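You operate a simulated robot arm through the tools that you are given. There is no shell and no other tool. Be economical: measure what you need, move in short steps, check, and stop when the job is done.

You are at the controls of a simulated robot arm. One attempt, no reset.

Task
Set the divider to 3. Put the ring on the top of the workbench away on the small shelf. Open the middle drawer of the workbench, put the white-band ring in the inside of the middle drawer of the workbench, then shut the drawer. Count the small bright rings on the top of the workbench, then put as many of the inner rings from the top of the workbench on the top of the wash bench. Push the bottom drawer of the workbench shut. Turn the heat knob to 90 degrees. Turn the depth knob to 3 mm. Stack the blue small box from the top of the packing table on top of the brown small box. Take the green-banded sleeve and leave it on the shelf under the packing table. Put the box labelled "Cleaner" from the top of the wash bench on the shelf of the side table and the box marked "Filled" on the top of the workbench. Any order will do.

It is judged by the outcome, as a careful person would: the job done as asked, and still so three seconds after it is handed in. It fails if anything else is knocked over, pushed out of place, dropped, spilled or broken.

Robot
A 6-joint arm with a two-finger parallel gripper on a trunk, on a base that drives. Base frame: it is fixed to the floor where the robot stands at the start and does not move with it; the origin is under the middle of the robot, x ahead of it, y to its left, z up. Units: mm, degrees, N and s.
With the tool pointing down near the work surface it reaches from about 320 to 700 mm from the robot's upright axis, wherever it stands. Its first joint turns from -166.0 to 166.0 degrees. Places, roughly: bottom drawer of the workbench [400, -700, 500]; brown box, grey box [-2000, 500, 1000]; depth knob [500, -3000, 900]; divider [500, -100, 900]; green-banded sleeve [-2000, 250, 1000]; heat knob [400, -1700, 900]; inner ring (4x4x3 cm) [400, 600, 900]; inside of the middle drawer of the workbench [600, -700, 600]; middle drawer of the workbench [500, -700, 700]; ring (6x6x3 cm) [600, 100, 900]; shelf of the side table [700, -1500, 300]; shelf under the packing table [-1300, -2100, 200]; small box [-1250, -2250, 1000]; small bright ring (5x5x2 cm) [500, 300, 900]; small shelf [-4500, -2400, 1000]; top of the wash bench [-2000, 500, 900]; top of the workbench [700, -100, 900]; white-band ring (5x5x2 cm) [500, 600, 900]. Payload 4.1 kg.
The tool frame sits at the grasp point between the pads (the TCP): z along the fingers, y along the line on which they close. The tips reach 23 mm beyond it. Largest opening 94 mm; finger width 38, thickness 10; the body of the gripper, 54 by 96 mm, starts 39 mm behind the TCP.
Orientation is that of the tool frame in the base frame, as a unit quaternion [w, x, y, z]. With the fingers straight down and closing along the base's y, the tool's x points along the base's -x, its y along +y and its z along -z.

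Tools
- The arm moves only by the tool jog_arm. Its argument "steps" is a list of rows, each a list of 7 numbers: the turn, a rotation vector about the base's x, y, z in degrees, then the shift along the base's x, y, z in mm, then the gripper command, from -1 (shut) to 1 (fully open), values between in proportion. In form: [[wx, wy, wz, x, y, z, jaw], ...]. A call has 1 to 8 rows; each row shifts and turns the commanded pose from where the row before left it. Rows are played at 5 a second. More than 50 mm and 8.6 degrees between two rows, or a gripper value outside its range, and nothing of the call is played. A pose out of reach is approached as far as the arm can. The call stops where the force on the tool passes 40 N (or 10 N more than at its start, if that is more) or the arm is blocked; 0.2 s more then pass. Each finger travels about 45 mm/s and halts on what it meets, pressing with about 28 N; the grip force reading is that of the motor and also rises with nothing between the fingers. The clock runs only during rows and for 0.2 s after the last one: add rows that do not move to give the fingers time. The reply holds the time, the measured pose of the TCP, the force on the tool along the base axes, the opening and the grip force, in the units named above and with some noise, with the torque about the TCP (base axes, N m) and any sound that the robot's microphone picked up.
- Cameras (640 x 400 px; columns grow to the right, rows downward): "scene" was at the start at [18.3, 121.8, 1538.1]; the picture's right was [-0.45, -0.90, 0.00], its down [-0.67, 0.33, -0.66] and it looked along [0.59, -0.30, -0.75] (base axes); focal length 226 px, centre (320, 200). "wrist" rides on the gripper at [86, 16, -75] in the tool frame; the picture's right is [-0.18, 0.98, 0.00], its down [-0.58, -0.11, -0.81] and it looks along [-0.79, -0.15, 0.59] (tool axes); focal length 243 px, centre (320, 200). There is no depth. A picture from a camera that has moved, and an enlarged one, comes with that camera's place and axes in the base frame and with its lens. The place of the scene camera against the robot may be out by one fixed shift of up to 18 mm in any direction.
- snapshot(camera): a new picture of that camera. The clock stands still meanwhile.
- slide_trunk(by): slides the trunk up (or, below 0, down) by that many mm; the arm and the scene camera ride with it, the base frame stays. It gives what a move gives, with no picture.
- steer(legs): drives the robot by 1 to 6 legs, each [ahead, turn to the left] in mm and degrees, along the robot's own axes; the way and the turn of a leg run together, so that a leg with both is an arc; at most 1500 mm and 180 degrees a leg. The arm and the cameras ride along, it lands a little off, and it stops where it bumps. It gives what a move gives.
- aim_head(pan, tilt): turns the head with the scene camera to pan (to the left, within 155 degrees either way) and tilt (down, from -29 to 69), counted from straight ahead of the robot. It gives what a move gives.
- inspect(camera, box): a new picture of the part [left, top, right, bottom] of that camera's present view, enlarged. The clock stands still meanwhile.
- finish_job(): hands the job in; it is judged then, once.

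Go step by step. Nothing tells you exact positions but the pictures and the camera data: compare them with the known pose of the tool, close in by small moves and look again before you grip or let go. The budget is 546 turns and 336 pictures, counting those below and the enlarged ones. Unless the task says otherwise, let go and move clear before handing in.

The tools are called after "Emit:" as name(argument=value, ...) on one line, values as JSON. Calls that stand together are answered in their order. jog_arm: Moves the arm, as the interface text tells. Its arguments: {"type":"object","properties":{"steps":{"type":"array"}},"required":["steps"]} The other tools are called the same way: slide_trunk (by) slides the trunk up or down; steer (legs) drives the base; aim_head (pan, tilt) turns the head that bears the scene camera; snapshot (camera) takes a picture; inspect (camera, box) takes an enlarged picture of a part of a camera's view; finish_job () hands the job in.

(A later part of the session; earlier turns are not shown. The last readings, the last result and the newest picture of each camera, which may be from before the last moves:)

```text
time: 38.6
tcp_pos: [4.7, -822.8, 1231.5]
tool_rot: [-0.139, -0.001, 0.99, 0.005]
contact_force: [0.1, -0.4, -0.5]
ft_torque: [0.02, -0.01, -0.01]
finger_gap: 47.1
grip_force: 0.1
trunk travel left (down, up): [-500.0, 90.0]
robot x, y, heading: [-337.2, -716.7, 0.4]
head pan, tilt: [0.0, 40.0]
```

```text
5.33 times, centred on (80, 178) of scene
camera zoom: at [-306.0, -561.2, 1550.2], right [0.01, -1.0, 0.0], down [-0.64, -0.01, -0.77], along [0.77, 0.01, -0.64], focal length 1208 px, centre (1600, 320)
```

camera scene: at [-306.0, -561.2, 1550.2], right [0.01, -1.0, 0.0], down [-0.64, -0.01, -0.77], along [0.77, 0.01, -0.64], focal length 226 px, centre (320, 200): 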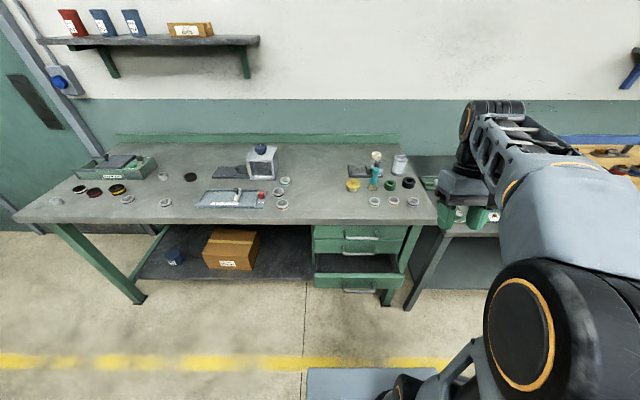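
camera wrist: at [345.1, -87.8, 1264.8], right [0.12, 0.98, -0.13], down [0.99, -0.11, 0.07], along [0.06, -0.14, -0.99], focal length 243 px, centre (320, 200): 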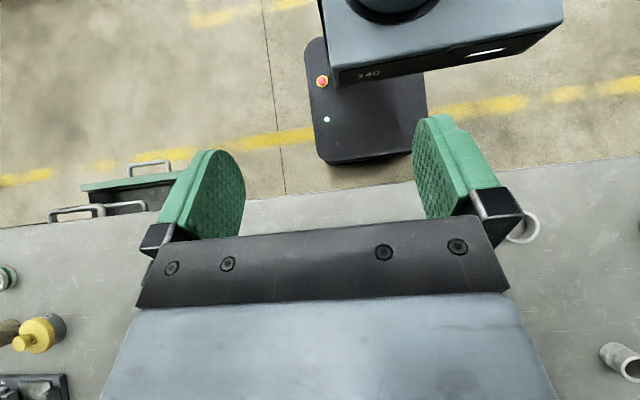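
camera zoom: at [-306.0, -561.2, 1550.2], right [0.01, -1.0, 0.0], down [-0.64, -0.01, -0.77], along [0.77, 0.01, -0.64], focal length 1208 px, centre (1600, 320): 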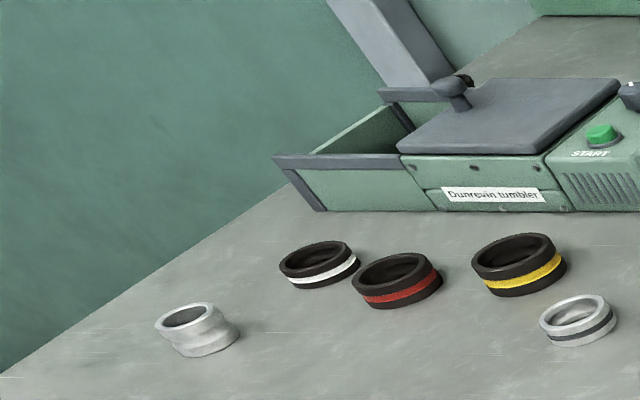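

Drawers: the middle face spans z≈616–721 at x≈400; the bottom drawer protrudes ~100 mm. I'll lower the trunk and level the tool toward +x.

Emit:
slide_trunk(by=-280)

Emit:
jog_arm(steps=[[0, -8.5, 0, 15, 10, -10, -1], [0, -8.5, 0, 15, 10, -10, -1], [0, -8.5, 0, 15, 10, -10, -1], [0, -8.5, 0, 15, 10, -10, -1], [0, -8.5, 0, 15, 10, -10, -1], [0, -8.5, 0, 15, 10, -10, -1], [0, -8.5, 0, 15, 10, -10, -1], [0, -8.5, 0, 15, 10, -10, -1]])

Emit:
jog_arm(steps=[[0, -8.5, 0, 0, 0, -10, -1], [0, -8.5, 0, 0, 0, -20, -1], [0, -8.5, 0, 0, 0, -20, -1], [0, -8.5, 0, 0, 0, -20, -1], [0, -4, 0, 0, 0, -30, -1]])

Emit:
snapshot(camera="scene")

Emit:
snapshot(camera="wrist")

```text
time: 41.4
tcp_pos: [4.2, -823.6, 950.6]
tool_rot: [-0.14, -0.001, 0.99, 0.004]
contact_force: [-0.1, 0.7, -1.5]
ft_torque: [0.0, 0.03, 0.01]
finger_gap: 47.0
grip_force: 0.0
trunk travel left (down, up): [-220.0, 370.0]
robot x, y, heading: [-335.3, -719.4, 0.3]
head pan, tilt: [0.0, 40.0]
```

```text
time: 43.2
tcp_pos: [124.8, -743.7, 871.9]
tool_rot: [0.438, -0.003, 0.899, 0.003]
contact_force: [-0.6, 0.3, 0.7]
ft_torque: [-0.01, 0.02, 0.01]
finger_gap: 0.0
grip_force: 28.5
trunk travel left (down, up): [-220.0, 370.0]
robot x, y, heading: [-333.2, -718.7, 0.5]
head pan, tilt: [0.0, 40.0]
```

```text
time: 44.4
tcp_pos: [149.2, -742.4, 787.7]
tool_rot: [0.649, -0.025, 0.76, 0.028]
contact_force: [0.7, 0.5, 0.0]
ft_torque: [0.01, 0.02, -0.05]
finger_gap: 0.0
grip_force: 28.1
out of reach, approached as far as the arm can: row 1, 2, 4, 5
trunk travel left (down, up): [-220.0, 370.0]
robot x, y, heading: [-335.1, -719.4, 0.6]
head pan, tilt: [0.0, 40.0]
```

```text
291 pictures are left
camera scene: at [-306.3, -561.2, 1270.3], right [0.01, -1.0, 0.0], down [-0.64, 0.0, -0.77], along [0.77, 0.01, -0.64], focal length 226 px, centre (320, 200)
```

scene: 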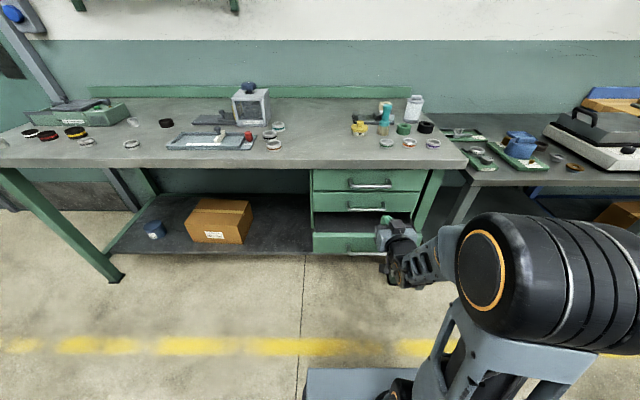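

```text
290 pictures are left
camera wrist: at [60.1, -730.9, 714.5], right [-0.05, 0.98, 0.19], down [-0.7, -0.17, 0.7], along [0.72, -0.1, 0.69], focal length 243 px, centre (320, 200)
```

wrist: 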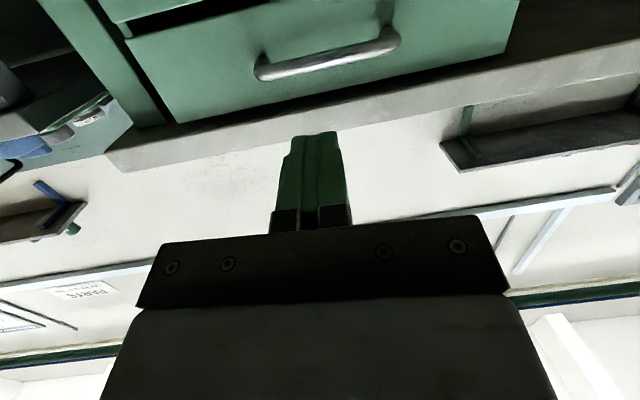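

Emit:
slide_trunk(by=-120)

Emit:
jog_arm(steps=[[0, 0, 0, 20, 0, -15, -1], [0, 0, 0, 20, 0, -15, -1], [0, 0, 0, 0, 0, -15, -1]])

Emit:
snapshot(camera="scene")

```text
time: 45.9
tcp_pos: [148.8, -741.3, 668.2]
tool_rot: [0.649, -0.026, 0.759, 0.029]
contact_force: [0.5, 0.2, 0.3]
ft_torque: [-0.03, 0.0, -0.01]
finger_gap: 0.0
grip_force: 28.5
trunk travel left (down, up): [-100.0, 490.0]
robot x, y, heading: [-338.5, -718.3, 0.4]
head pan, tilt: [0.0, 40.0]
```

```text
time: 46.7
tcp_pos: [190.5, -750.0, 628.5]
tool_rot: [0.648, -0.024, 0.76, 0.035]
contact_force: [1.3, -0.5, 0.2]
ft_torque: [-0.02, -0.02, 0.01]
finger_gap: 0.2
grip_force: 27.6
out of reach, approached as far as the arm can: row 2, 3
trunk travel left (down, up): [-100.0, 490.0]
robot x, y, heading: [-338.2, -716.9, 0.3]
head pan, tilt: [0.0, 40.0]
```

```text
289 pictures are left
camera scene: at [-306.0, -561.2, 1150.3], right [0.01, -1.0, 0.0], down [-0.64, 0.0, -0.77], along [0.77, 0.01, -0.64], focal length 226 px, centre (320, 200)
```

scene: 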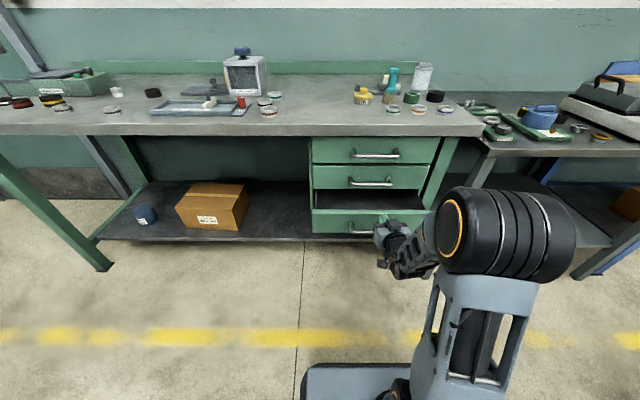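

Emit:
slide_trunk(by=-60)

Emit:
jog_arm(steps=[[0, 0, 0, 20, 0, 0, -1], [0, 0, 0, 20, 0, 0, -1]])

Emit:
inspect(camera="scene", box=[290, 130, 450, 290])

Emit:
snapshot(camera="wrist")

```text
time: 47.5
tcp_pos: [195.4, -750.1, 589.9]
tool_rot: [0.662, -0.024, 0.748, 0.034]
contact_force: [1.0, 0.2, 9.0]
ft_torque: [0.02, -0.23, 0.14]
finger_gap: 0.0
grip_force: 27.8
trunk travel left (down, up): [-49.0, 541.0]
robot x, y, heading: [-337.8, -721.0, 0.6]
head pan, tilt: [0.0, 40.0]
stopped: the force on the tool passed its limit (the readings are from after the stop); the commanded pose is now the measured one
```

```text
time: 48.1
tcp_pos: [234.2, -751.4, 589.6]
tool_rot: [0.661, -0.027, 0.749, 0.036]
contact_force: [1.3, 2.0, 14.9]
ft_torque: [0.09, -0.25, 0.02]
finger_gap: 0.0
grip_force: 28.2
trunk travel left (down, up): [-49.0, 541.0]
robot x, y, heading: [-336.5, -715.6, 0.6]
head pan, tilt: [0.0, 40.0]
```

```text
2.50 times, centred on (370, 210) of scene
camera zoom: at [-306.9, -561.1, 1099.4], right [0.01, -1.0, 0.0], down [-0.64, -0.01, -0.77], along [0.77, 0.01, -0.64], focal length 566 px, centre (195, 175)
```

zoom: 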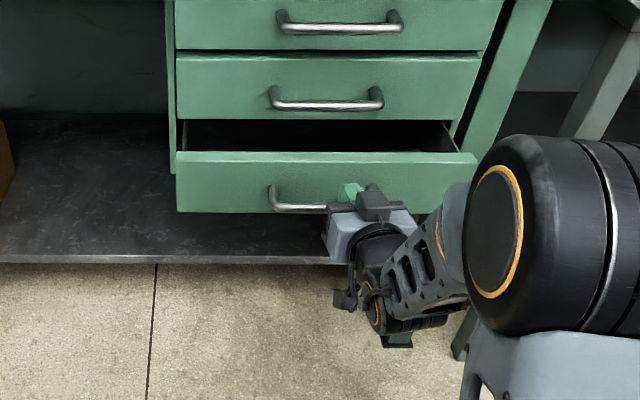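

```text
287 pictures are left
camera wrist: at [148.6, -740.5, 513.2], right [-0.06, 0.98, 0.2], down [-0.71, -0.18, 0.67], along [0.7, -0.1, 0.71], focal length 243 px, centre (320, 200)
```

wrist: 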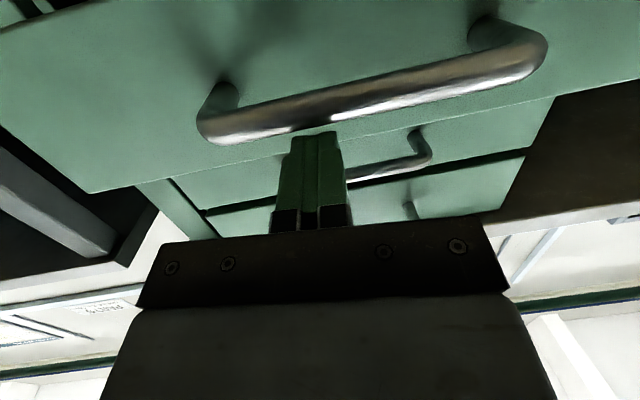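

Fingers are just above the bottom drawer's handle. Raise slightly and push the face forward.

Emit:
jog_arm(steps=[[0, 0, 0, 0, 0, 5, -1], [0, 0, 0, 15, 0, 0, -1], [0, 0, 0, 15, 0, 0, -1]])

Emit:
inspect(camera="scene", box=[290, 130, 450, 290])

```text
time: 48.9
tcp_pos: [263.2, -753.2, 591.9]
tool_rot: [0.659, -0.026, 0.751, 0.036]
contact_force: [-0.2, 0.3, -0.4]
ft_torque: [-0.05, -0.03, 0.04]
finger_gap: 0.0
grip_force: 27.8
trunk travel left (down, up): [-49.0, 541.0]
robot x, y, heading: [-339.0, -717.9, 0.4]
head pan, tilt: [0.0, 40.0]
```

```text
2.50 times, centred on (370, 210) of scene
camera zoom: at [-306.0, -561.2, 1099.3], right [0.01, -1.0, 0.0], down [-0.64, 0.0, -0.77], along [0.77, 0.01, -0.64], focal length 566 px, centre (195, 175)
```

zoom: 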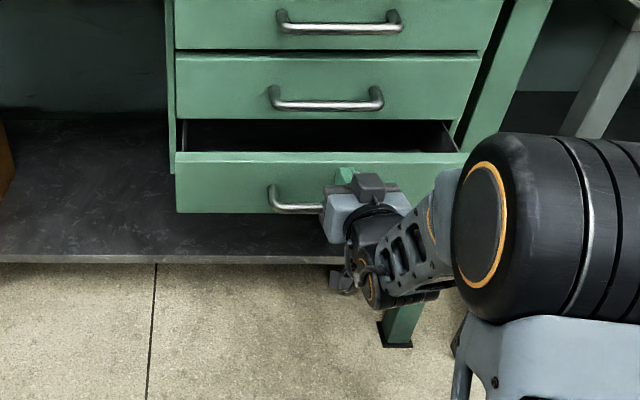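

Emit:
jog_arm(steps=[[0, 0, 0, 15, 0, 0, -1], [0, 0, 0, 15, 0, 0, -1], [0, 0, 0, 15, 0, 0, -1], [0, 0, 0, 15, 0, 0, -1]])

Emit:
inspect(camera="scene", box=[290, 130, 450, 290])

Emit:
snapshot(camera="wrist")

```text
time: 49.9
tcp_pos: [323.6, -752.3, 591.7]
tool_rot: [0.659, -0.025, 0.751, 0.036]
contact_force: [0.0, 0.0, 1.0]
ft_torque: [-0.01, 0.01, 0.05]
finger_gap: 0.0
grip_force: 27.8
trunk travel left (down, up): [-49.0, 541.0]
robot x, y, heading: [-336.8, -716.3, 0.4]
head pan, tilt: [0.0, 40.0]
```

```text
2.50 times, centred on (370, 210) of scene
camera zoom: at [-306.0, -561.2, 1099.3], right [0.01, -1.0, 0.0], down [-0.64, 0.0, -0.77], along [0.77, 0.01, -0.64], focal length 566 px, centre (195, 175)
```

zoom: 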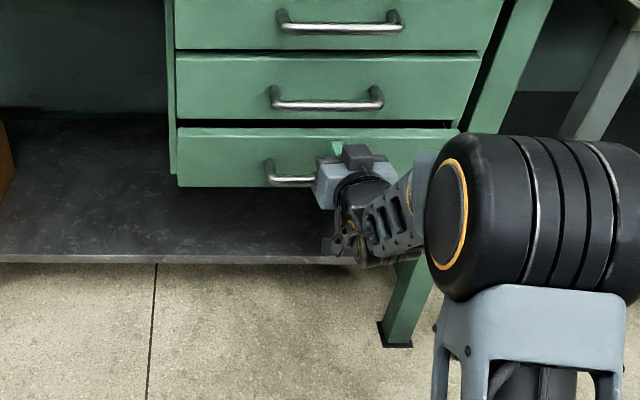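

```text
284 pictures are left
camera wrist: at [237.2, -740.4, 516.4], right [-0.06, 0.98, 0.2], down [-0.71, -0.18, 0.68], along [0.7, -0.1, 0.71], focal length 243 px, centre (320, 200)
```

wrist: 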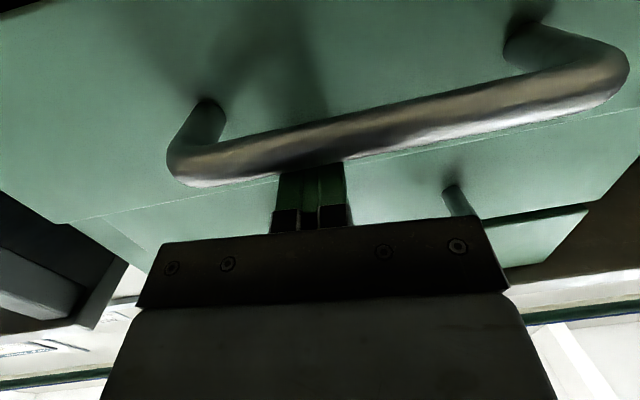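

Nearly closed; the drawer moves freely. Keep pushing until it stops.

Emit:
jog_arm(steps=[[0, 0, 0, 12, 0, 0, -1], [0, 0, 0, 12, 0, 0, -1], [0, 0, 0, 12, 0, 0, -1], [0, 0, 0, 10, 0, 0, -1], [0, 0, 0, 10, 0, 0, -1]])

Emit:
inspect(camera="scene", box=[290, 130, 450, 290])

```text
time: 50.6
tcp_pos: [348.1, -750.4, 592.4]
tool_rot: [0.658, -0.026, 0.751, 0.036]
contact_force: [-26.5, 1.1, 7.1]
ft_torque: [-0.08, -0.61, -0.16]
finger_gap: 0.0
grip_force: 28.6
trunk travel left (down, up): [-49.0, 541.0]
robot x, y, heading: [-338.3, -719.6, 0.6]
head pan, tilt: [0.0, 40.0]
stopped in row 3: the force on the tool passed its limit (the readings are from after the stop); the commanded pose is now the measured one
```

```text
2.50 times, centred on (370, 210) of scene
camera zoom: at [-308.6, -561.2, 1099.6], right [0.01, -1.0, 0.0], down [-0.64, 0.0, -0.77], along [0.77, 0.01, -0.64], focal length 566 px, centre (195, 175)
```

zoom: 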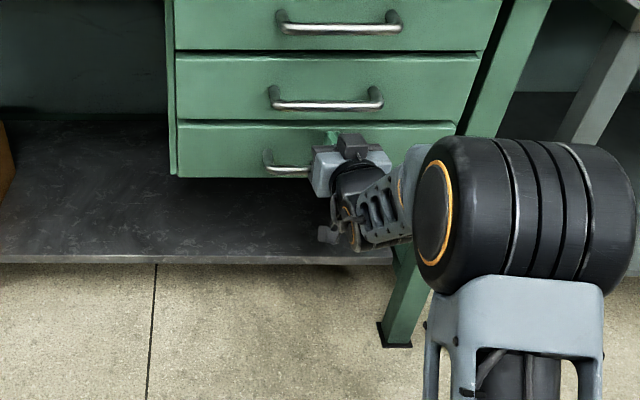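

Bottom drawer is closed. Retract, then roll the gripper 90° and raise to the middle handle height.

Emit:
jog_arm(steps=[[0, 0, 0, -40, 0, 0, -1], [0, 0, 0, -40, 0, 0, -1], [0, 0, 0, -40, 10, 0, -1], [8, 0, 0, 0, 0, 10, 0], [8.5, 0, 0, 0, 0, 10, 0], [8.5, 0, 0, 0, 0, 10, 0], [8.5, 0, 0, 0, 0, 10, 0], [8.5, 0, 0, 0, 0, 10, 0]])

Emit:
jog_arm(steps=[[8.5, 0, 0, 0, 0, 10, 0], [8.5, 0, 0, 0, 0, 10, 0], [8.5, 0, 0, 0, 0, 10, 0], [8.5, 0, 0, 0, 0, 0, 0], [8.5, 0, 0, 0, 0, 0, 0], [4, 0, 0, 0, 0, 0, 0]])

Emit:
snapshot(camera="wrist")

Emit:
inspect(camera="scene", box=[290, 130, 450, 290])

```text
time: 52.4
tcp_pos: [229.0, -748.7, 641.4]
tool_rot: [0.623, 0.213, 0.689, 0.303]
contact_force: [-0.7, -0.6, 0.1]
ft_torque: [0.0, -0.02, -0.02]
finger_gap: 47.2
grip_force: 0.0
out of reach, approached as far as the arm can: row 3
trunk travel left (down, up): [-49.0, 541.0]
robot x, y, heading: [-338.2, -720.8, 0.3]
head pan, tilt: [0.0, 40.0]
```

```text
time: 53.8
tcp_pos: [230.3, -749.1, 670.0]
tool_rot: [0.488, 0.441, 0.513, 0.551]
contact_force: [-0.3, 0.0, 0.6]
ft_torque: [0.01, -0.01, 0.02]
finger_gap: 46.9
grip_force: 0.0
trunk travel left (down, up): [-49.0, 541.0]
robot x, y, heading: [-335.2, -716.2, 0.4]
head pan, tilt: [0.0, 40.0]
```

```text
282 pictures are left
camera wrist: at [142.2, -671.7, 679.8], right [-0.06, -0.18, 0.98], down [-0.71, -0.69, -0.17], along [0.7, -0.71, -0.09], focal length 243 px, centre (320, 200)
```

wrist: 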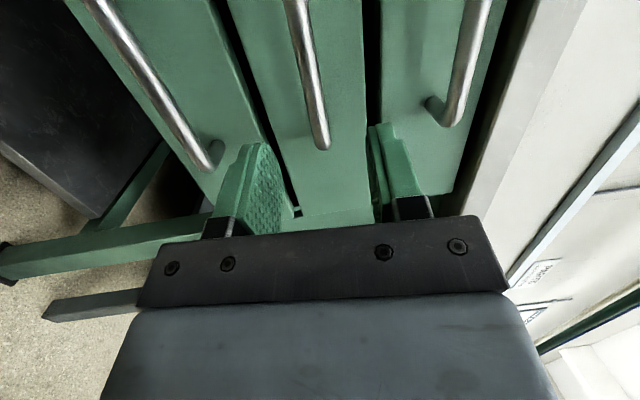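

```text
2.50 times, centred on (370, 210) of scene
camera zoom: at [-306.1, -561.2, 1099.3], right [0.01, -1.0, 0.0], down [-0.64, 0.0, -0.77], along [0.77, 0.01, -0.64], focal length 566 px, centre (195, 175)
```

zoom: 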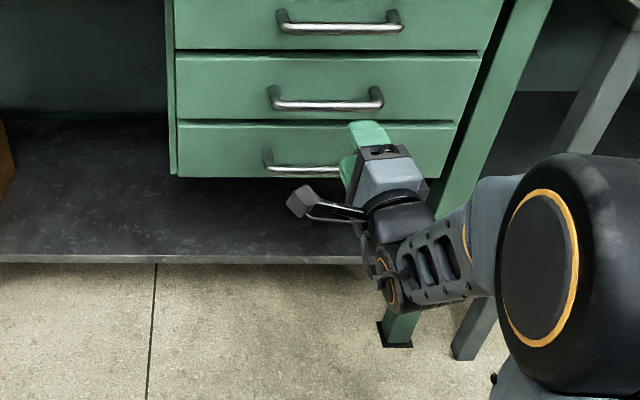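

The middle handle bar is at z≈671, x≈325; advance with fingers straddling it.

Emit:
jog_arm(steps=[[0, 0, 0, 30, 10, 0, 0], [0, 0, 0, 30, 5, 0, 0], [0, 0, 0, 25, 0, 0, 0], [0, 0, 0, 0, 0, 0, 0]])

Emit:
snapshot(camera="wrist")

```text
time: 54.8
tcp_pos: [314.7, -733.1, 671.9]
tool_rot: [0.488, 0.44, 0.514, 0.551]
contact_force: [0.4, -0.6, -0.5]
ft_torque: [-0.04, 0.04, 0.01]
finger_gap: 46.8
grip_force: 0.1
trunk travel left (down, up): [-49.0, 541.0]
robot x, y, heading: [-338.3, -718.1, 0.3]
head pan, tilt: [0.0, 40.0]
```

```text
280 pictures are left
camera wrist: at [227.4, -656.3, 680.4], right [-0.06, -0.18, 0.98], down [-0.71, -0.69, -0.17], along [0.7, -0.71, -0.08], focal length 243 px, centre (320, 200)
```

wrist: 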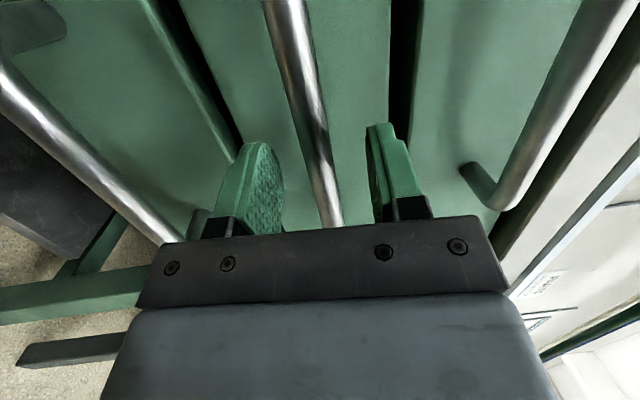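

Emit:
jog_arm(steps=[[0, 0, 0, 8, 0, 0, 0], [0, 0, 0, 0, 0, 0, -1], [0, 0, 0, 0, 0, 0, -1], [0, 0, 0, 0, 0, 0, -1]])

Emit:
snapshot(camera="wrist")

```text
time: 55.8
tcp_pos: [322.8, -734.5, 670.9]
tool_rot: [0.489, 0.441, 0.513, 0.551]
contact_force: [1.9, -0.1, 1.1]
ft_torque: [0.96, -0.03, 0.21]
finger_gap: 14.8
grip_force: 44.9
trunk travel left (down, up): [-49.0, 541.0]
robot x, y, heading: [-337.3, -718.2, 0.2]
head pan, tilt: [0.0, 40.0]
```

```text
279 pictures are left
camera wrist: at [235.0, -656.2, 680.4], right [-0.06, -0.18, 0.98], down [-0.71, -0.69, -0.17], along [0.7, -0.71, -0.09], focal length 243 px, centre (320, 200)
```

wrist: 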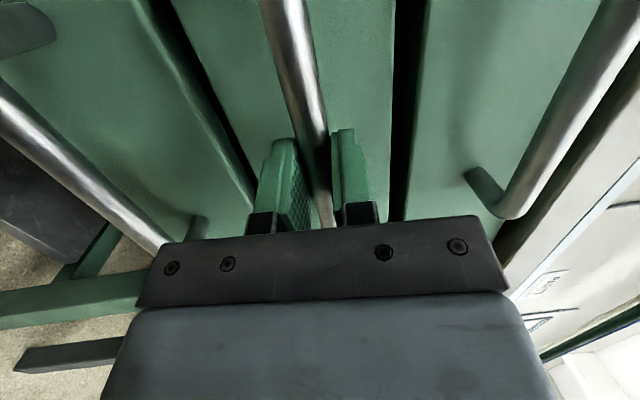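

Emit:
jog_arm(steps=[[0, 0, 0, -10, 0, 0, -1], [0, 0, 0, -15, 0, 0, -1], [0, 0, 0, -15, 0, 0, -1], [0, 0, 0, -15, 0, 0, -1], [0, 0, 0, -15, 0, 0, -1], [0, 0, 0, -15, 0, 0, -1]])

Emit:
inspect(camera="scene", box=[290, 130, 450, 290])

```text
time: 57.2
tcp_pos: [236.4, -732.8, 671.8]
tool_rot: [0.489, 0.442, 0.514, 0.55]
contact_force: [0.4, 1.5, 0.3]
ft_torque: [1.42, 0.05, -0.07]
finger_gap: 14.8
grip_force: 45.1
trunk travel left (down, up): [-49.0, 541.0]
robot x, y, heading: [-340.9, -717.6, 0.5]
head pan, tilt: [0.0, 40.0]
```

```text
2.50 times, centred on (370, 210) of scene
camera zoom: at [-306.3, -561.3, 1099.3], right [0.01, -1.0, 0.0], down [-0.64, 0.0, -0.77], along [0.77, 0.01, -0.64], focal length 566 px, centre (195, 175)
```

zoom: 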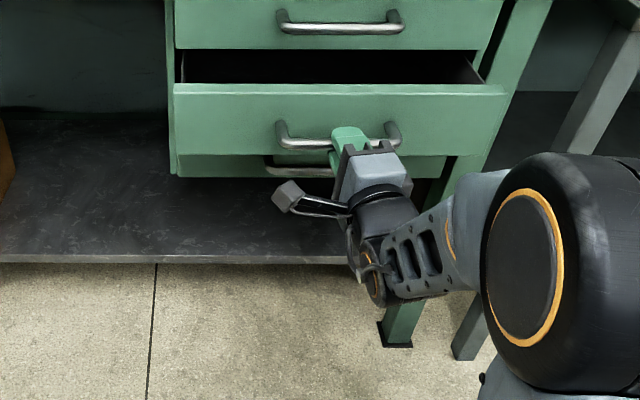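

Emit:
jog_arm(steps=[[0, 0, 0, -15, 0, 0, -1], [0, 0, 0, -15, 0, 0, -1], [0, 0, 0, -15, 0, 0, -1], [0, 0, 0, -15, 0, 0, -1]])

Emit:
inspect(camera="scene", box=[290, 130, 450, 290])

```text
time: 58.2
tcp_pos: [176.0, -733.2, 671.6]
tool_rot: [0.488, 0.439, 0.515, 0.551]
contact_force: [-0.4, 10.9, -1.1]
ft_torque: [1.59, 0.09, -0.85]
finger_gap: 14.5
grip_force: 45.2
trunk travel left (down, up): [-49.0, 541.0]
robot x, y, heading: [-337.7, -717.1, 0.5]
head pan, tilt: [0.0, 40.0]
```

```text
2.50 times, centred on (370, 210) of scene
camera zoom: at [-306.2, -560.7, 1099.3], right [0.01, -1.0, 0.0], down [-0.64, -0.01, -0.77], along [0.77, 0.01, -0.64], focal length 566 px, centre (195, 175)
```

zoom: 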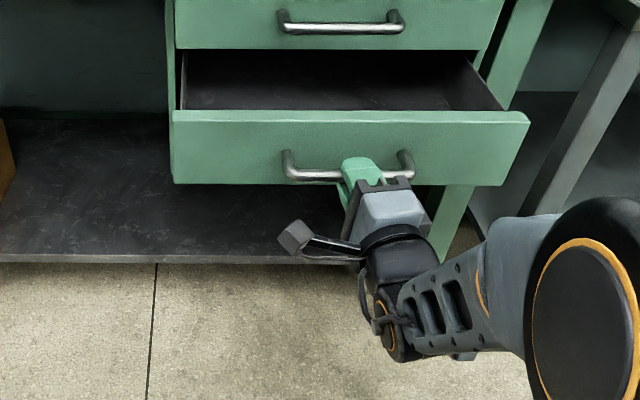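

Emit:
jog_arm(steps=[[0, 0, 0, -15, -2, 0, -1], [0, 0, 0, -15, 0, 0, -1], [0, 0, 0, -15, 0, 0, -1]])

Emit:
inspect(camera="scene", box=[290, 130, 450, 290])

```text
time: 59.0
tcp_pos: [146.8, -734.2, 671.1]
tool_rot: [0.488, 0.439, 0.516, 0.55]
contact_force: [-0.2, 33.7, -5.5]
ft_torque: [1.71, 0.02, 0.69]
finger_gap: 15.2
grip_force: 44.7
out of reach, approached as far as the arm can: row 3
trunk travel left (down, up): [-49.0, 541.0]
robot x, y, heading: [-341.4, -717.0, 0.5]
head pan, tilt: [0.0, 40.0]
```

```text
2.50 times, centred on (370, 210) of scene
camera zoom: at [-306.4, -559.1, 1098.9], right [0.01, -1.0, 0.0], down [-0.64, -0.01, -0.77], along [0.77, 0.01, -0.64], focal length 566 px, centre (195, 175)
```

zoom: 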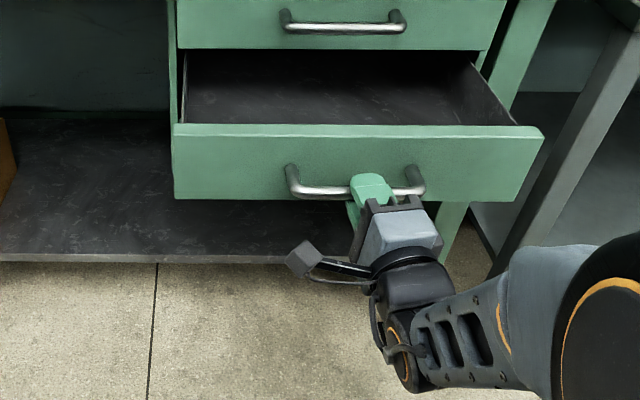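

Emit:
jog_arm(steps=[[0, 0, 0, 3, 6, 0, -1], [0, 0, 0, 0, 0, 0, -1]])

Emit:
steer(legs=[[-45, 0]])

Emit:
inspect(camera="scene", box=[290, 130, 450, 290])

```text
time: 59.6
tcp_pos: [149.3, -735.1, 672.2]
tool_rot: [0.491, 0.444, 0.512, 0.548]
contact_force: [-1.6, -18.7, -4.7]
ft_torque: [0.52, 0.01, 0.21]
finger_gap: 14.5
grip_force: 44.8
trunk travel left (down, up): [-49.0, 541.0]
robot x, y, heading: [-339.7, -718.4, 0.2]
head pan, tilt: [0.0, 40.0]
```

```text
time: 60.5
tcp_pos: [105.7, -734.2, 671.8]
tool_rot: [0.49, 0.443, 0.512, 0.549]
contact_force: [0.5, -33.9, -4.7]
ft_torque: [0.48, 0.05, -0.4]
finger_gap: 14.5
grip_force: 45.0
trunk travel left (down, up): [-49.0, 541.0]
robot x, y, heading: [-381.9, -716.9, 0.3]
head pan, tilt: [0.0, 40.0]
```

```text
2.50 times, centred on (370, 210) of scene
camera zoom: at [-349.8, -563.6, 1099.7], right [0.0, -1.0, 0.0], down [-0.64, 0.0, -0.77], along [0.77, 0.01, -0.64], focal length 566 px, centre (195, 175)
```

zoom: 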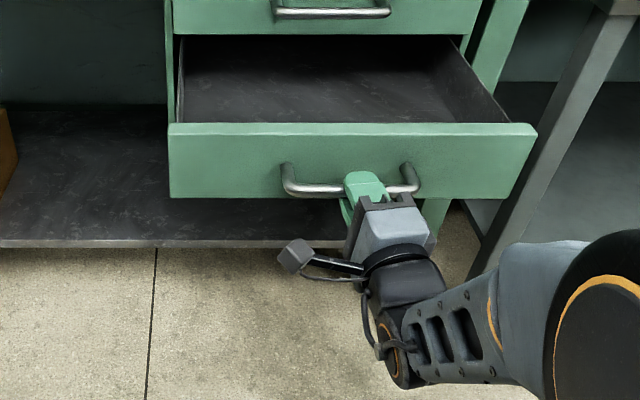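

Open ~217 mm now. Release and back away.

Emit:
jog_arm(steps=[[0, 0, 0, 0, 0, 0, 0], [0, 0, 0, 0, 0, 0, 0.2], [0, 0, 0, 0, 0, 0, 0.2]])

Emit:
snapshot(camera="wrist")

```text
time: 61.3
tcp_pos: [105.5, -733.6, 672.2]
tool_rot: [0.49, 0.442, 0.512, 0.549]
contact_force: [0.0, 0.0, 0.9]
ft_torque: [-0.01, 0.03, -0.01]
finger_gap: 56.4
grip_force: 0.0
trunk travel left (down, up): [-49.0, 541.0]
robot x, y, heading: [-380.4, -720.1, 0.3]
head pan, tilt: [0.0, 40.0]
```

```text
274 pictures are left
camera wrist: at [18.7, -655.5, 680.6], right [-0.06, -0.18, 0.98], down [-0.71, -0.68, -0.17], along [0.7, -0.71, -0.09], focal length 243 px, centre (320, 200)
```

wrist: 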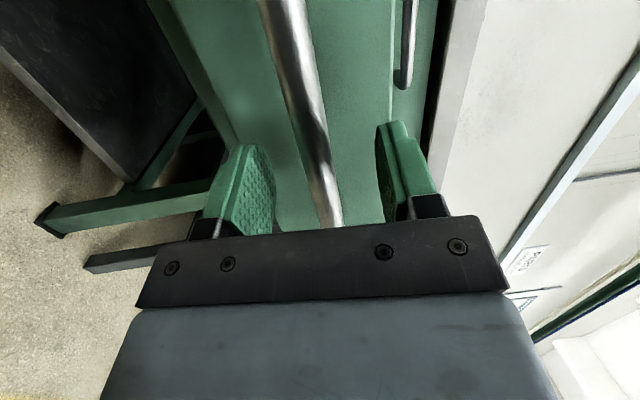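

Emit:
steer(legs=[[-170, 0]])

Emit:
slide_trunk(by=451)

Emit:
jog_arm(steps=[[-8.5, 0, 0, 0, 0, 0, 0.2], [-8.5, 0, 0, 0, 0, 0, 0.2], [-8.5, 0, 0, 0, 0, 0, 0.2], [-8.5, 0, 0, 0, 0, 0, 0.2], [-8.5, 0, 0, 0, 0, 0, 0.2], [-8.5, 0, 0, 0, 0, 0, 0.2], [-8.5, 0, 0, 0, 0, 0, 0.2], [-8.5, 0, 0, 0, 0, 0, 0.2]])

Emit:
jog_arm(steps=[[-8.5, 0, 0, 0, 0, 0, 0.2], [-8.5, 0, 0, 0, 0, 0, 0.2], [-4, 0, 0, 0, 0, 0, 0.2], [0, 8.5, 0, 0, 0, 10, 0.2], [0, 8.5, 0, 0, 0, 10, 0.2], [0, 8.5, 0, 0, 0, 10, 0.2], [0, 8.5, 0, 0, 0, 10, 0.2], [0, 8.5, 0, 0, 0, 10, 0.2]])

```text
time: 62.8
tcp_pos: [-63.8, -733.2, 672.6]
tool_rot: [0.491, 0.443, 0.511, 0.549]
contact_force: [0.1, -0.5, -0.4]
ft_torque: [-0.04, -0.02, -0.03]
finger_gap: 56.5
grip_force: 0.1
trunk travel left (down, up): [-49.0, 541.0]
robot x, y, heading: [-550.7, -714.4, 0.1]
head pan, tilt: [0.0, 40.0]
```

```text
refused: 451 is not a number from -400 to 400
```

```text
time: 64.6
tcp_pos: [-64.1, -733.5, 672.0]
tool_rot: [0.654, 0.091, 0.732, 0.169]
contact_force: [0.7, 0.1, -0.1]
ft_torque: [0.01, -0.01, -0.02]
finger_gap: 56.5
grip_force: 0.2
trunk travel left (down, up): [-49.0, 541.0]
robot x, y, heading: [-552.9, -720.9, 0.3]
head pan, tilt: [0.0, 40.0]
```

```text
time: 66.4
tcp_pos: [-63.2, -725.8, 717.2]
tool_rot: [0.378, -0.023, 0.924, 0.058]
contact_force: [-0.2, 0.1, 0.2]
ft_torque: [0.01, -0.03, 0.01]
finger_gap: 56.3
grip_force: 0.0
out of reach, approached as far as the arm can: row 6, 7
trunk travel left (down, up): [-49.0, 541.0]
robot x, y, heading: [-553.3, -719.8, 0.1]
head pan, tilt: [0.0, 40.0]
```

Emit:
slide_trunk(by=400)

Emit:
jog_arm(steps=[[-1.13, 7.4, -0.45, 0, 0, 10, 0.5], [-1.13, 7.4, -0.45, 0, 0, 10, 0.5], [-1.13, 7.4, -0.45, 0, 0, 10, 0.5], [-1.13, 7.4, -0.45, 0, 0, 10, 0.5], [-1.13, 7.4, -0.45, 0, 0, 10, 0.5], [-1.13, 7.4, -0.45, 0, 0, 10, 0.5]])

Emit:
steer(legs=[[0, 90], [1325, 0], [0, -90], [500, 0]])

Emit:
aim_head(pan=0, tilt=50)

Emit:
snapshot(camera="scene")

```text
time: 70.2
tcp_pos: [-64.1, -725.4, 1114.5]
tool_rot: [0.378, -0.024, 0.924, 0.057]
contact_force: [0.0, -0.6, -0.1]
ft_torque: [-0.02, -0.01, -0.04]
finger_gap: 56.2
grip_force: 0.0
trunk travel left (down, up): [-449.0, 141.0]
robot x, y, heading: [-551.2, -717.5, 0.2]
head pan, tilt: [0.0, 40.0]
```

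```text
time: 71.6
tcp_pos: [-64.0, -725.3, 1175.1]
tool_rot: [0.001, -0.001, 1.0, -0.001]
contact_force: [0.1, 1.0, 0.6]
ft_torque: [-0.02, 0.01, -0.01]
finger_gap: 70.7
grip_force: 0.1
trunk travel left (down, up): [-449.0, 141.0]
robot x, y, heading: [-551.7, -713.5, 0.5]
head pan, tilt: [0.0, 40.0]
```

```text
time: 88.5
tcp_pos: [390.2, 643.1, 1174.2]
tool_rot: [0.001, -0.02, 1.0, 0.0]
contact_force: [-0.1, 0.3, 0.6]
ft_torque: [-0.02, 0.0, -0.03]
finger_gap: 70.5
grip_force: 0.1
trunk travel left (down, up): [-449.0, 141.0]
robot x, y, heading: [-98.8, 630.3, 2.5]
head pan, tilt: [0.0, 40.0]
```

```text
time: 89.3
tcp_pos: [391.1, 643.0, 1175.1]
tool_rot: [0.001, -0.02, 1.0, 0.0]
contact_force: [-0.1, 0.0, -0.5]
ft_torque: [0.0, 0.01, 0.01]
finger_gap: 70.6
grip_force: 0.1
trunk travel left (down, up): [-449.0, 141.0]
robot x, y, heading: [-96.4, 631.7, 2.5]
head pan, tilt: [0.0, 50.0]
```

```text
273 pictures are left
camera scene: at [-78.8, 789.4, 1485.2], right [0.04, -1.0, 0.0], down [-0.77, -0.03, -0.64], along [0.64, 0.03, -0.77], focal length 226 px, centre (320, 200)
```

scene: 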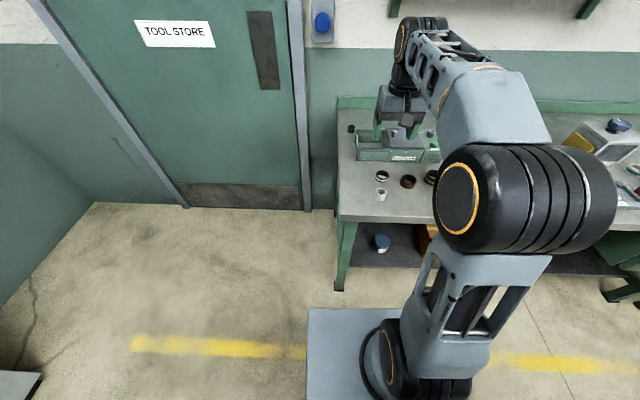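

Emit:
steer(legs=[[100, -2.5]])

Emit:
snapshot(camera="wrist")

Emit:
snapshot(camera="scene")

```text
time: 90.4
tcp_pos: [492.3, 624.6, 1174.1]
tool_rot: [0.0, 0.002, 1.0, 0.0]
contact_force: [-0.1, -0.5, -0.3]
ft_torque: [0.0, -0.01, 0.02]
finger_gap: 70.6
grip_force: 0.1
trunk travel left (down, up): [-449.0, 141.0]
robot x, y, heading: [2.7, 634.0, -0.1]
head pan, tilt: [0.0, 50.0]
```

```text
272 pictures are left
camera wrist: at [404.5, 641.8, 1248.9], right [0.19, 0.98, 0.0], down [0.58, -0.11, 0.81], along [0.79, -0.15, -0.59], focal length 243 px, centre (320, 200)
```

wrist: 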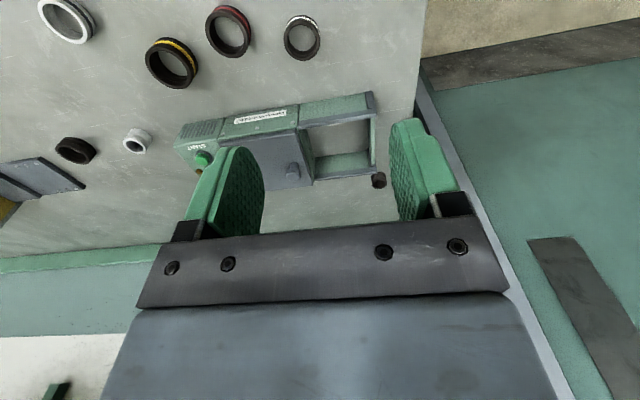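

```text
271 pictures are left
camera scene: at [29.3, 790.6, 1485.1], right [0.0, -1.0, 0.0], down [-0.77, 0.0, -0.64], along [0.64, 0.0, -0.77], focal length 226 px, centre (320, 200)
```

scene: 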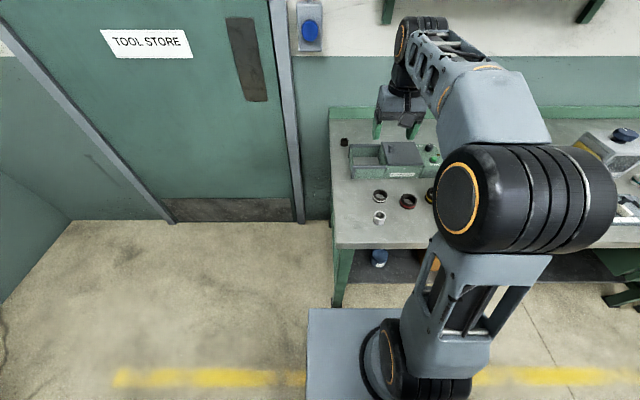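

Emit:
inspect(camera="wrist", box=[340, 150, 420, 200])

Emit:
inspect(camera="scene", box=[330, 120, 430, 230])

```text
8.00 times, centred on (380, 175) of wrist
camera zoom: at [404.5, 641.8, 1248.9], right [0.19, 0.98, 0.0], down [0.58, -0.11, 0.81], along [0.79, -0.15, -0.59], focal length 1941 px, centre (-160, 400)
```

zoom: 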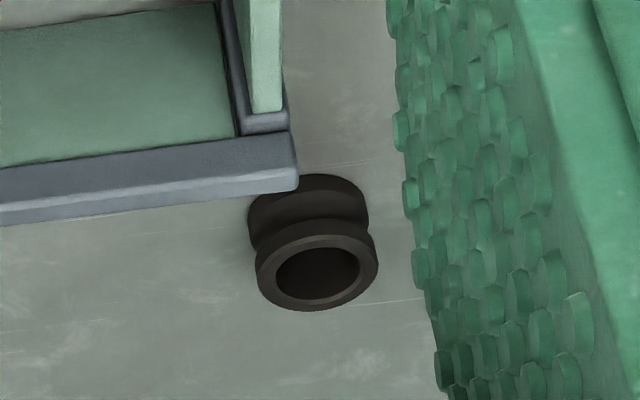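

```text
3.64 times, centred on (380, 175) of scene
camera zoom: at [29.3, 790.6, 1485.1], right [0.0, -1.0, 0.0], down [-0.77, 0.0, -0.64], along [0.64, 0.0, -0.77], focal length 823 px, centre (102, 291)
```

zoom: 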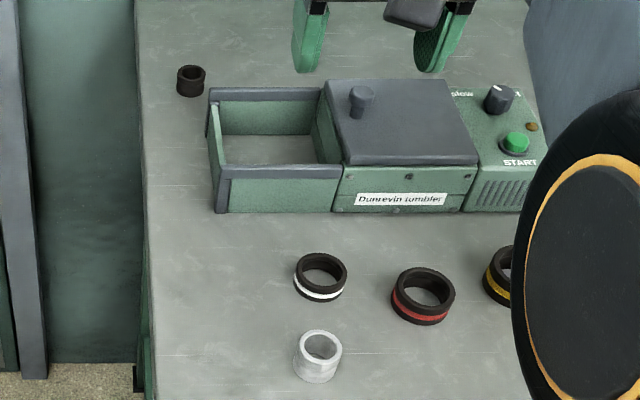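

D is a dark inner ring too. Now to the white-band ring at about (538, 591).

Emit:
jog_arm(steps=[[0, 0, 0, 6, -6, -48, 0.5], [0, 0, 0, 6, -6, -48, 0.5], [0, 0, 0, 6, -6, -48, 0.5], [0, 0, 0, 6, -6, -48, 0.5], [0, 0, 0, 0, -6, -30, 0.5]])

Emit:
snapshot(camera="wrist")

Emit:
inspect(camera="scene", box=[330, 120, 430, 230])

```text
time: 91.6
tcp_pos: [516.2, 593.8, 950.3]
tool_rot: [-0.001, 0.001, 1.0, 0.0]
contact_force: [0.1, 0.2, -0.4]
ft_torque: [-0.01, -0.03, 0.0]
finger_gap: 70.5
grip_force: 0.0
trunk travel left (down, up): [-449.0, 141.0]
robot x, y, heading: [0.8, 632.6, -0.3]
head pan, tilt: [0.0, 50.0]
```

```text
268 pictures are left
camera wrist: at [428.4, 612.2, 1025.3], right [0.19, 0.98, 0.0], down [0.58, -0.11, 0.81], along [0.79, -0.15, -0.59], focal length 243 px, centre (320, 200)
```

wrist: 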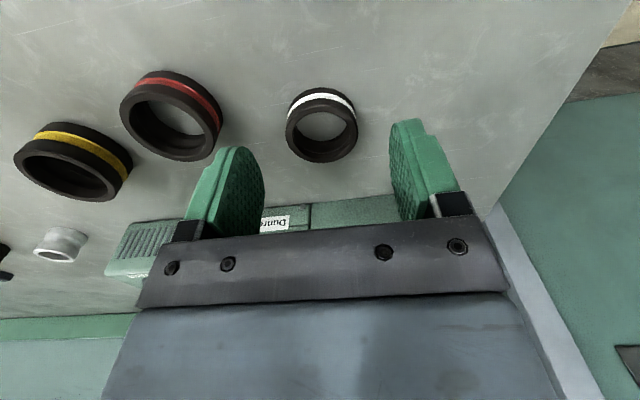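

```text
3.64 times, centred on (380, 175) of scene
camera zoom: at [29.1, 790.6, 1485.2], right [0.0, -1.0, 0.0], down [-0.77, 0.0, -0.64], along [0.64, 0.0, -0.77], focal length 823 px, centre (102, 291)
```

zoom: 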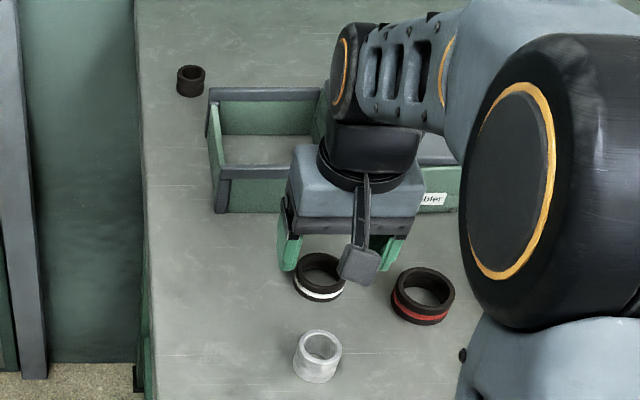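

Emit:
jog_arm(steps=[[0, 0, 0, 31, -3, -20, 0.5], [0, 0, 0, 0, 0, -30, 0.5], [0, 0, 0, 0, 0, -15, 0.5]])

Emit:
snapshot(camera="wrist")

```text
time: 92.3
tcp_pos: [547.4, 591.5, 902.9]
tool_rot: [0.005, 0.002, 1.0, 0.0]
contact_force: [-11.0, 0.1, 17.4]
ft_torque: [0.62, 0.55, 0.45]
finger_gap: 70.7
grip_force: 0.2
trunk travel left (down, up): [-449.0, 141.0]
robot x, y, heading: [4.7, 635.5, -0.3]
head pan, tilt: [0.0, 50.0]
stopped in row 3: the force on the tool passed its limit (the readings are from after the stop); the commanded pose is now the measured one
```

```text
266 pictures are left
camera wrist: at [459.6, 609.4, 977.1], right [0.19, 0.98, 0.0], down [0.57, -0.11, 0.81], along [0.8, -0.15, -0.58], focal length 243 px, centre (320, 200)
```

wrist: 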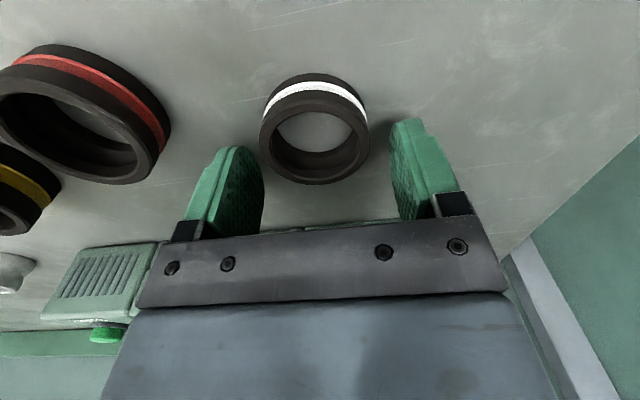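

Something touched at z≈903, so I'll lift right away and look.

Emit:
jog_arm(steps=[[0, 0, 0, 0, 0, 15, 0.5], [0, 0, 0, 0, 0, 0, 0.5]])

Emit:
inspect(camera="scene", box=[330, 100, 480, 230])

```text
time: 93.0
tcp_pos: [549.4, 590.8, 914.3]
tool_rot: [0.004, 0.001, 1.0, 0.0]
contact_force: [-0.3, -0.5, -0.7]
ft_torque: [0.0, 0.0, 0.02]
finger_gap: 70.6
grip_force: 0.1
trunk travel left (down, up): [-449.0, 141.0]
robot x, y, heading: [8.2, 635.4, -0.1]
head pan, tilt: [0.0, 50.0]
```

```text
3.08 times, centred on (405, 165) of scene
camera zoom: at [28.9, 790.6, 1485.1], right [0.0, -1.0, 0.0], down [-0.77, 0.0, -0.64], along [0.64, 0.0, -0.77], focal length 697 px, centre (58, 308)
```

zoom: 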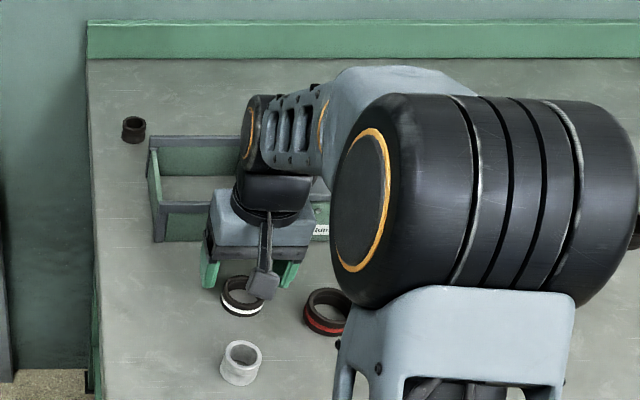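

The fingertips touched the bench itself: triangulation puts the bench top at z≈878 and the ring at (530, 594). Adjust and grip.

Emit:
jog_arm(steps=[[0, 0, 0, -18, 3, 0, 0.5], [0, 0, 0, 0, 0, -9, 0.5], [0, 0, 0, 0, 0, 0, -0.3], [0, 0, 0, 0, 0, 0, -1], [0, 0, 0, 0, 0, 0, -1]])

Emit:
snapshot(camera="wrist")

```text
time: 94.2
tcp_pos: [531.3, 595.9, 905.7]
tool_rot: [0.004, 0.001, 1.0, 0.0]
contact_force: [-0.5, -0.3, 0.5]
ft_torque: [0.0, -0.02, -0.01]
finger_gap: 45.9
grip_force: 27.9
trunk travel left (down, up): [-449.0, 141.0]
robot x, y, heading: [3.8, 632.1, 0.0]
head pan, tilt: [0.0, 50.0]
```

```text
264 pictures are left
camera wrist: at [444.4, 612.3, 980.4], right [0.19, 0.98, 0.0], down [0.57, -0.11, 0.81], along [0.8, -0.15, -0.58], focal length 243 px, centre (320, 200)
```

wrist: 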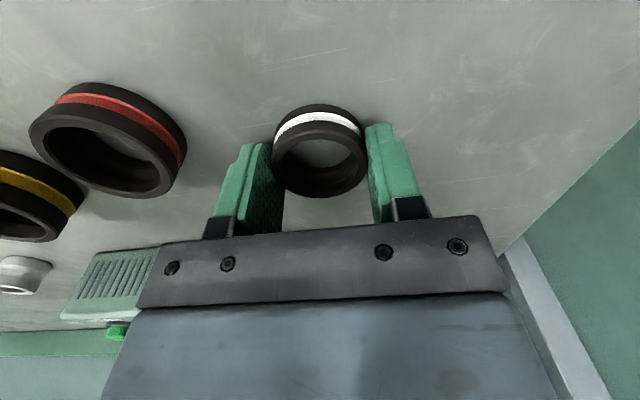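

Emit:
jog_arm(steps=[[0, 0, 0, 0, 0, 15, -1], [0, 0, 0, 0, 0, 30, -1], [0, 0, 0, 0, 0, 40, -1], [0, 0, 0, 0, 0, 40, -1]])

Emit:
snapshot(camera="wrist")

```text
time: 95.2
tcp_pos: [531.1, 595.0, 1031.8]
tool_rot: [0.004, 0.002, 1.0, -0.001]
contact_force: [-0.1, -0.8, -0.1]
ft_torque: [0.02, 0.0, -0.03]
finger_gap: 46.2
grip_force: 28.5
trunk travel left (down, up): [-449.0, 141.0]
robot x, y, heading: [2.3, 633.8, -0.5]
head pan, tilt: [0.0, 50.0]
```

```text
263 pictures are left
camera wrist: at [443.8, 613.5, 1106.2], right [0.19, 0.98, 0.0], down [0.57, -0.11, 0.81], along [0.8, -0.15, -0.58], focal length 243 px, centre (320, 200)
```

wrist: 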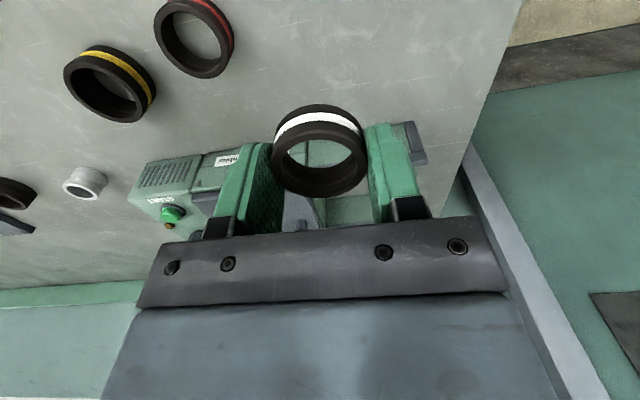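

Ring held. Drive back to the drawer.

Emit:
steer(legs=[[-500, 0], [0, -90], [1365, 0], [0, 90]])

Emit:
aim_head(pan=0, tilt=45)

Emit:
jog_arm(steps=[[0, 0, 8.5, 0, 0, 0, -1], [0, 0, 8.5, 0, 0, 0, -1], [0, 0, 8.5, 0, 0, 0, -1], [0, 0, 8.5, 0, 0, 0, -1], [0, 0, 8.5, 0, 0, 0, -1], [0, 0, 8.5, 0, 0, 0, -1], [0, 0, 8.5, 0, 0, 0, -1], [0, 0, 8.5, 0, 0, 0, -1]])

Emit:
jog_arm(steps=[[0, 0, 8.5, 0, 0, 0, -1], [0, 0, 8.5, 0, 0, 0, -1], [0, 0, 5, 0, 0, 0, -1]])

Emit:
snapshot(camera="scene")

```text
time: 112.2
tcp_pos: [32.0, -795.0, 1031.1]
tool_rot: [0.003, 0.011, 1.0, 0.0]
contact_force: [-1.1, -0.8, 0.0]
ft_torque: [0.0, -0.02, -0.02]
finger_gap: 45.9
grip_force: 28.4
trunk travel left (down, up): [-449.0, 141.0]
robot x, y, heading: [-494.3, -747.3, -1.2]
head pan, tilt: [0.0, 50.0]
```

```text
time: 112.8
tcp_pos: [32.5, -795.4, 1032.0]
tool_rot: [0.004, 0.011, 1.0, -0.001]
contact_force: [0.0, 0.5, -0.7]
ft_torque: [0.0, 0.01, -0.01]
finger_gap: 46.2
grip_force: 28.1
trunk travel left (down, up): [-449.0, 141.0]
robot x, y, heading: [-492.9, -744.4, -1.3]
head pan, tilt: [0.0, 45.0]
```

```text
time: 114.7
tcp_pos: [33.3, -796.5, 1031.6]
tool_rot: [0.004, -0.551, 0.834, 0.002]
contact_force: [-0.7, 0.3, -2.0]
ft_torque: [-0.02, 0.02, -0.01]
finger_gap: 46.3
grip_force: 27.8
trunk travel left (down, up): [-449.0, 141.0]
robot x, y, heading: [-496.0, -747.6, -1.2]
head pan, tilt: [0.0, 45.0]
```

```text
time: 115.5
tcp_pos: [31.3, -794.3, 1032.9]
tool_rot: [0.004, -0.7, 0.715, 0.003]
contact_force: [-0.4, -0.1, -0.8]
ft_torque: [0.01, 0.03, 0.01]
finger_gap: 46.3
grip_force: 28.0
trunk travel left (down, up): [-449.0, 141.0]
robot x, y, heading: [-493.6, -748.3, -1.3]
head pan, tilt: [0.0, 45.0]
```

```text
262 pictures are left
camera scene: at [-461.9, -590.9, 1492.1], right [-0.02, -1.0, 0.0], down [-0.71, 0.02, -0.71], along [0.71, -0.02, -0.71], focal length 226 px, centre (320, 200)
```

scene: 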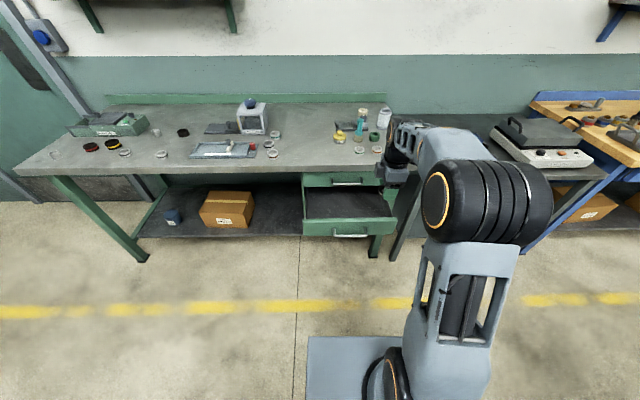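

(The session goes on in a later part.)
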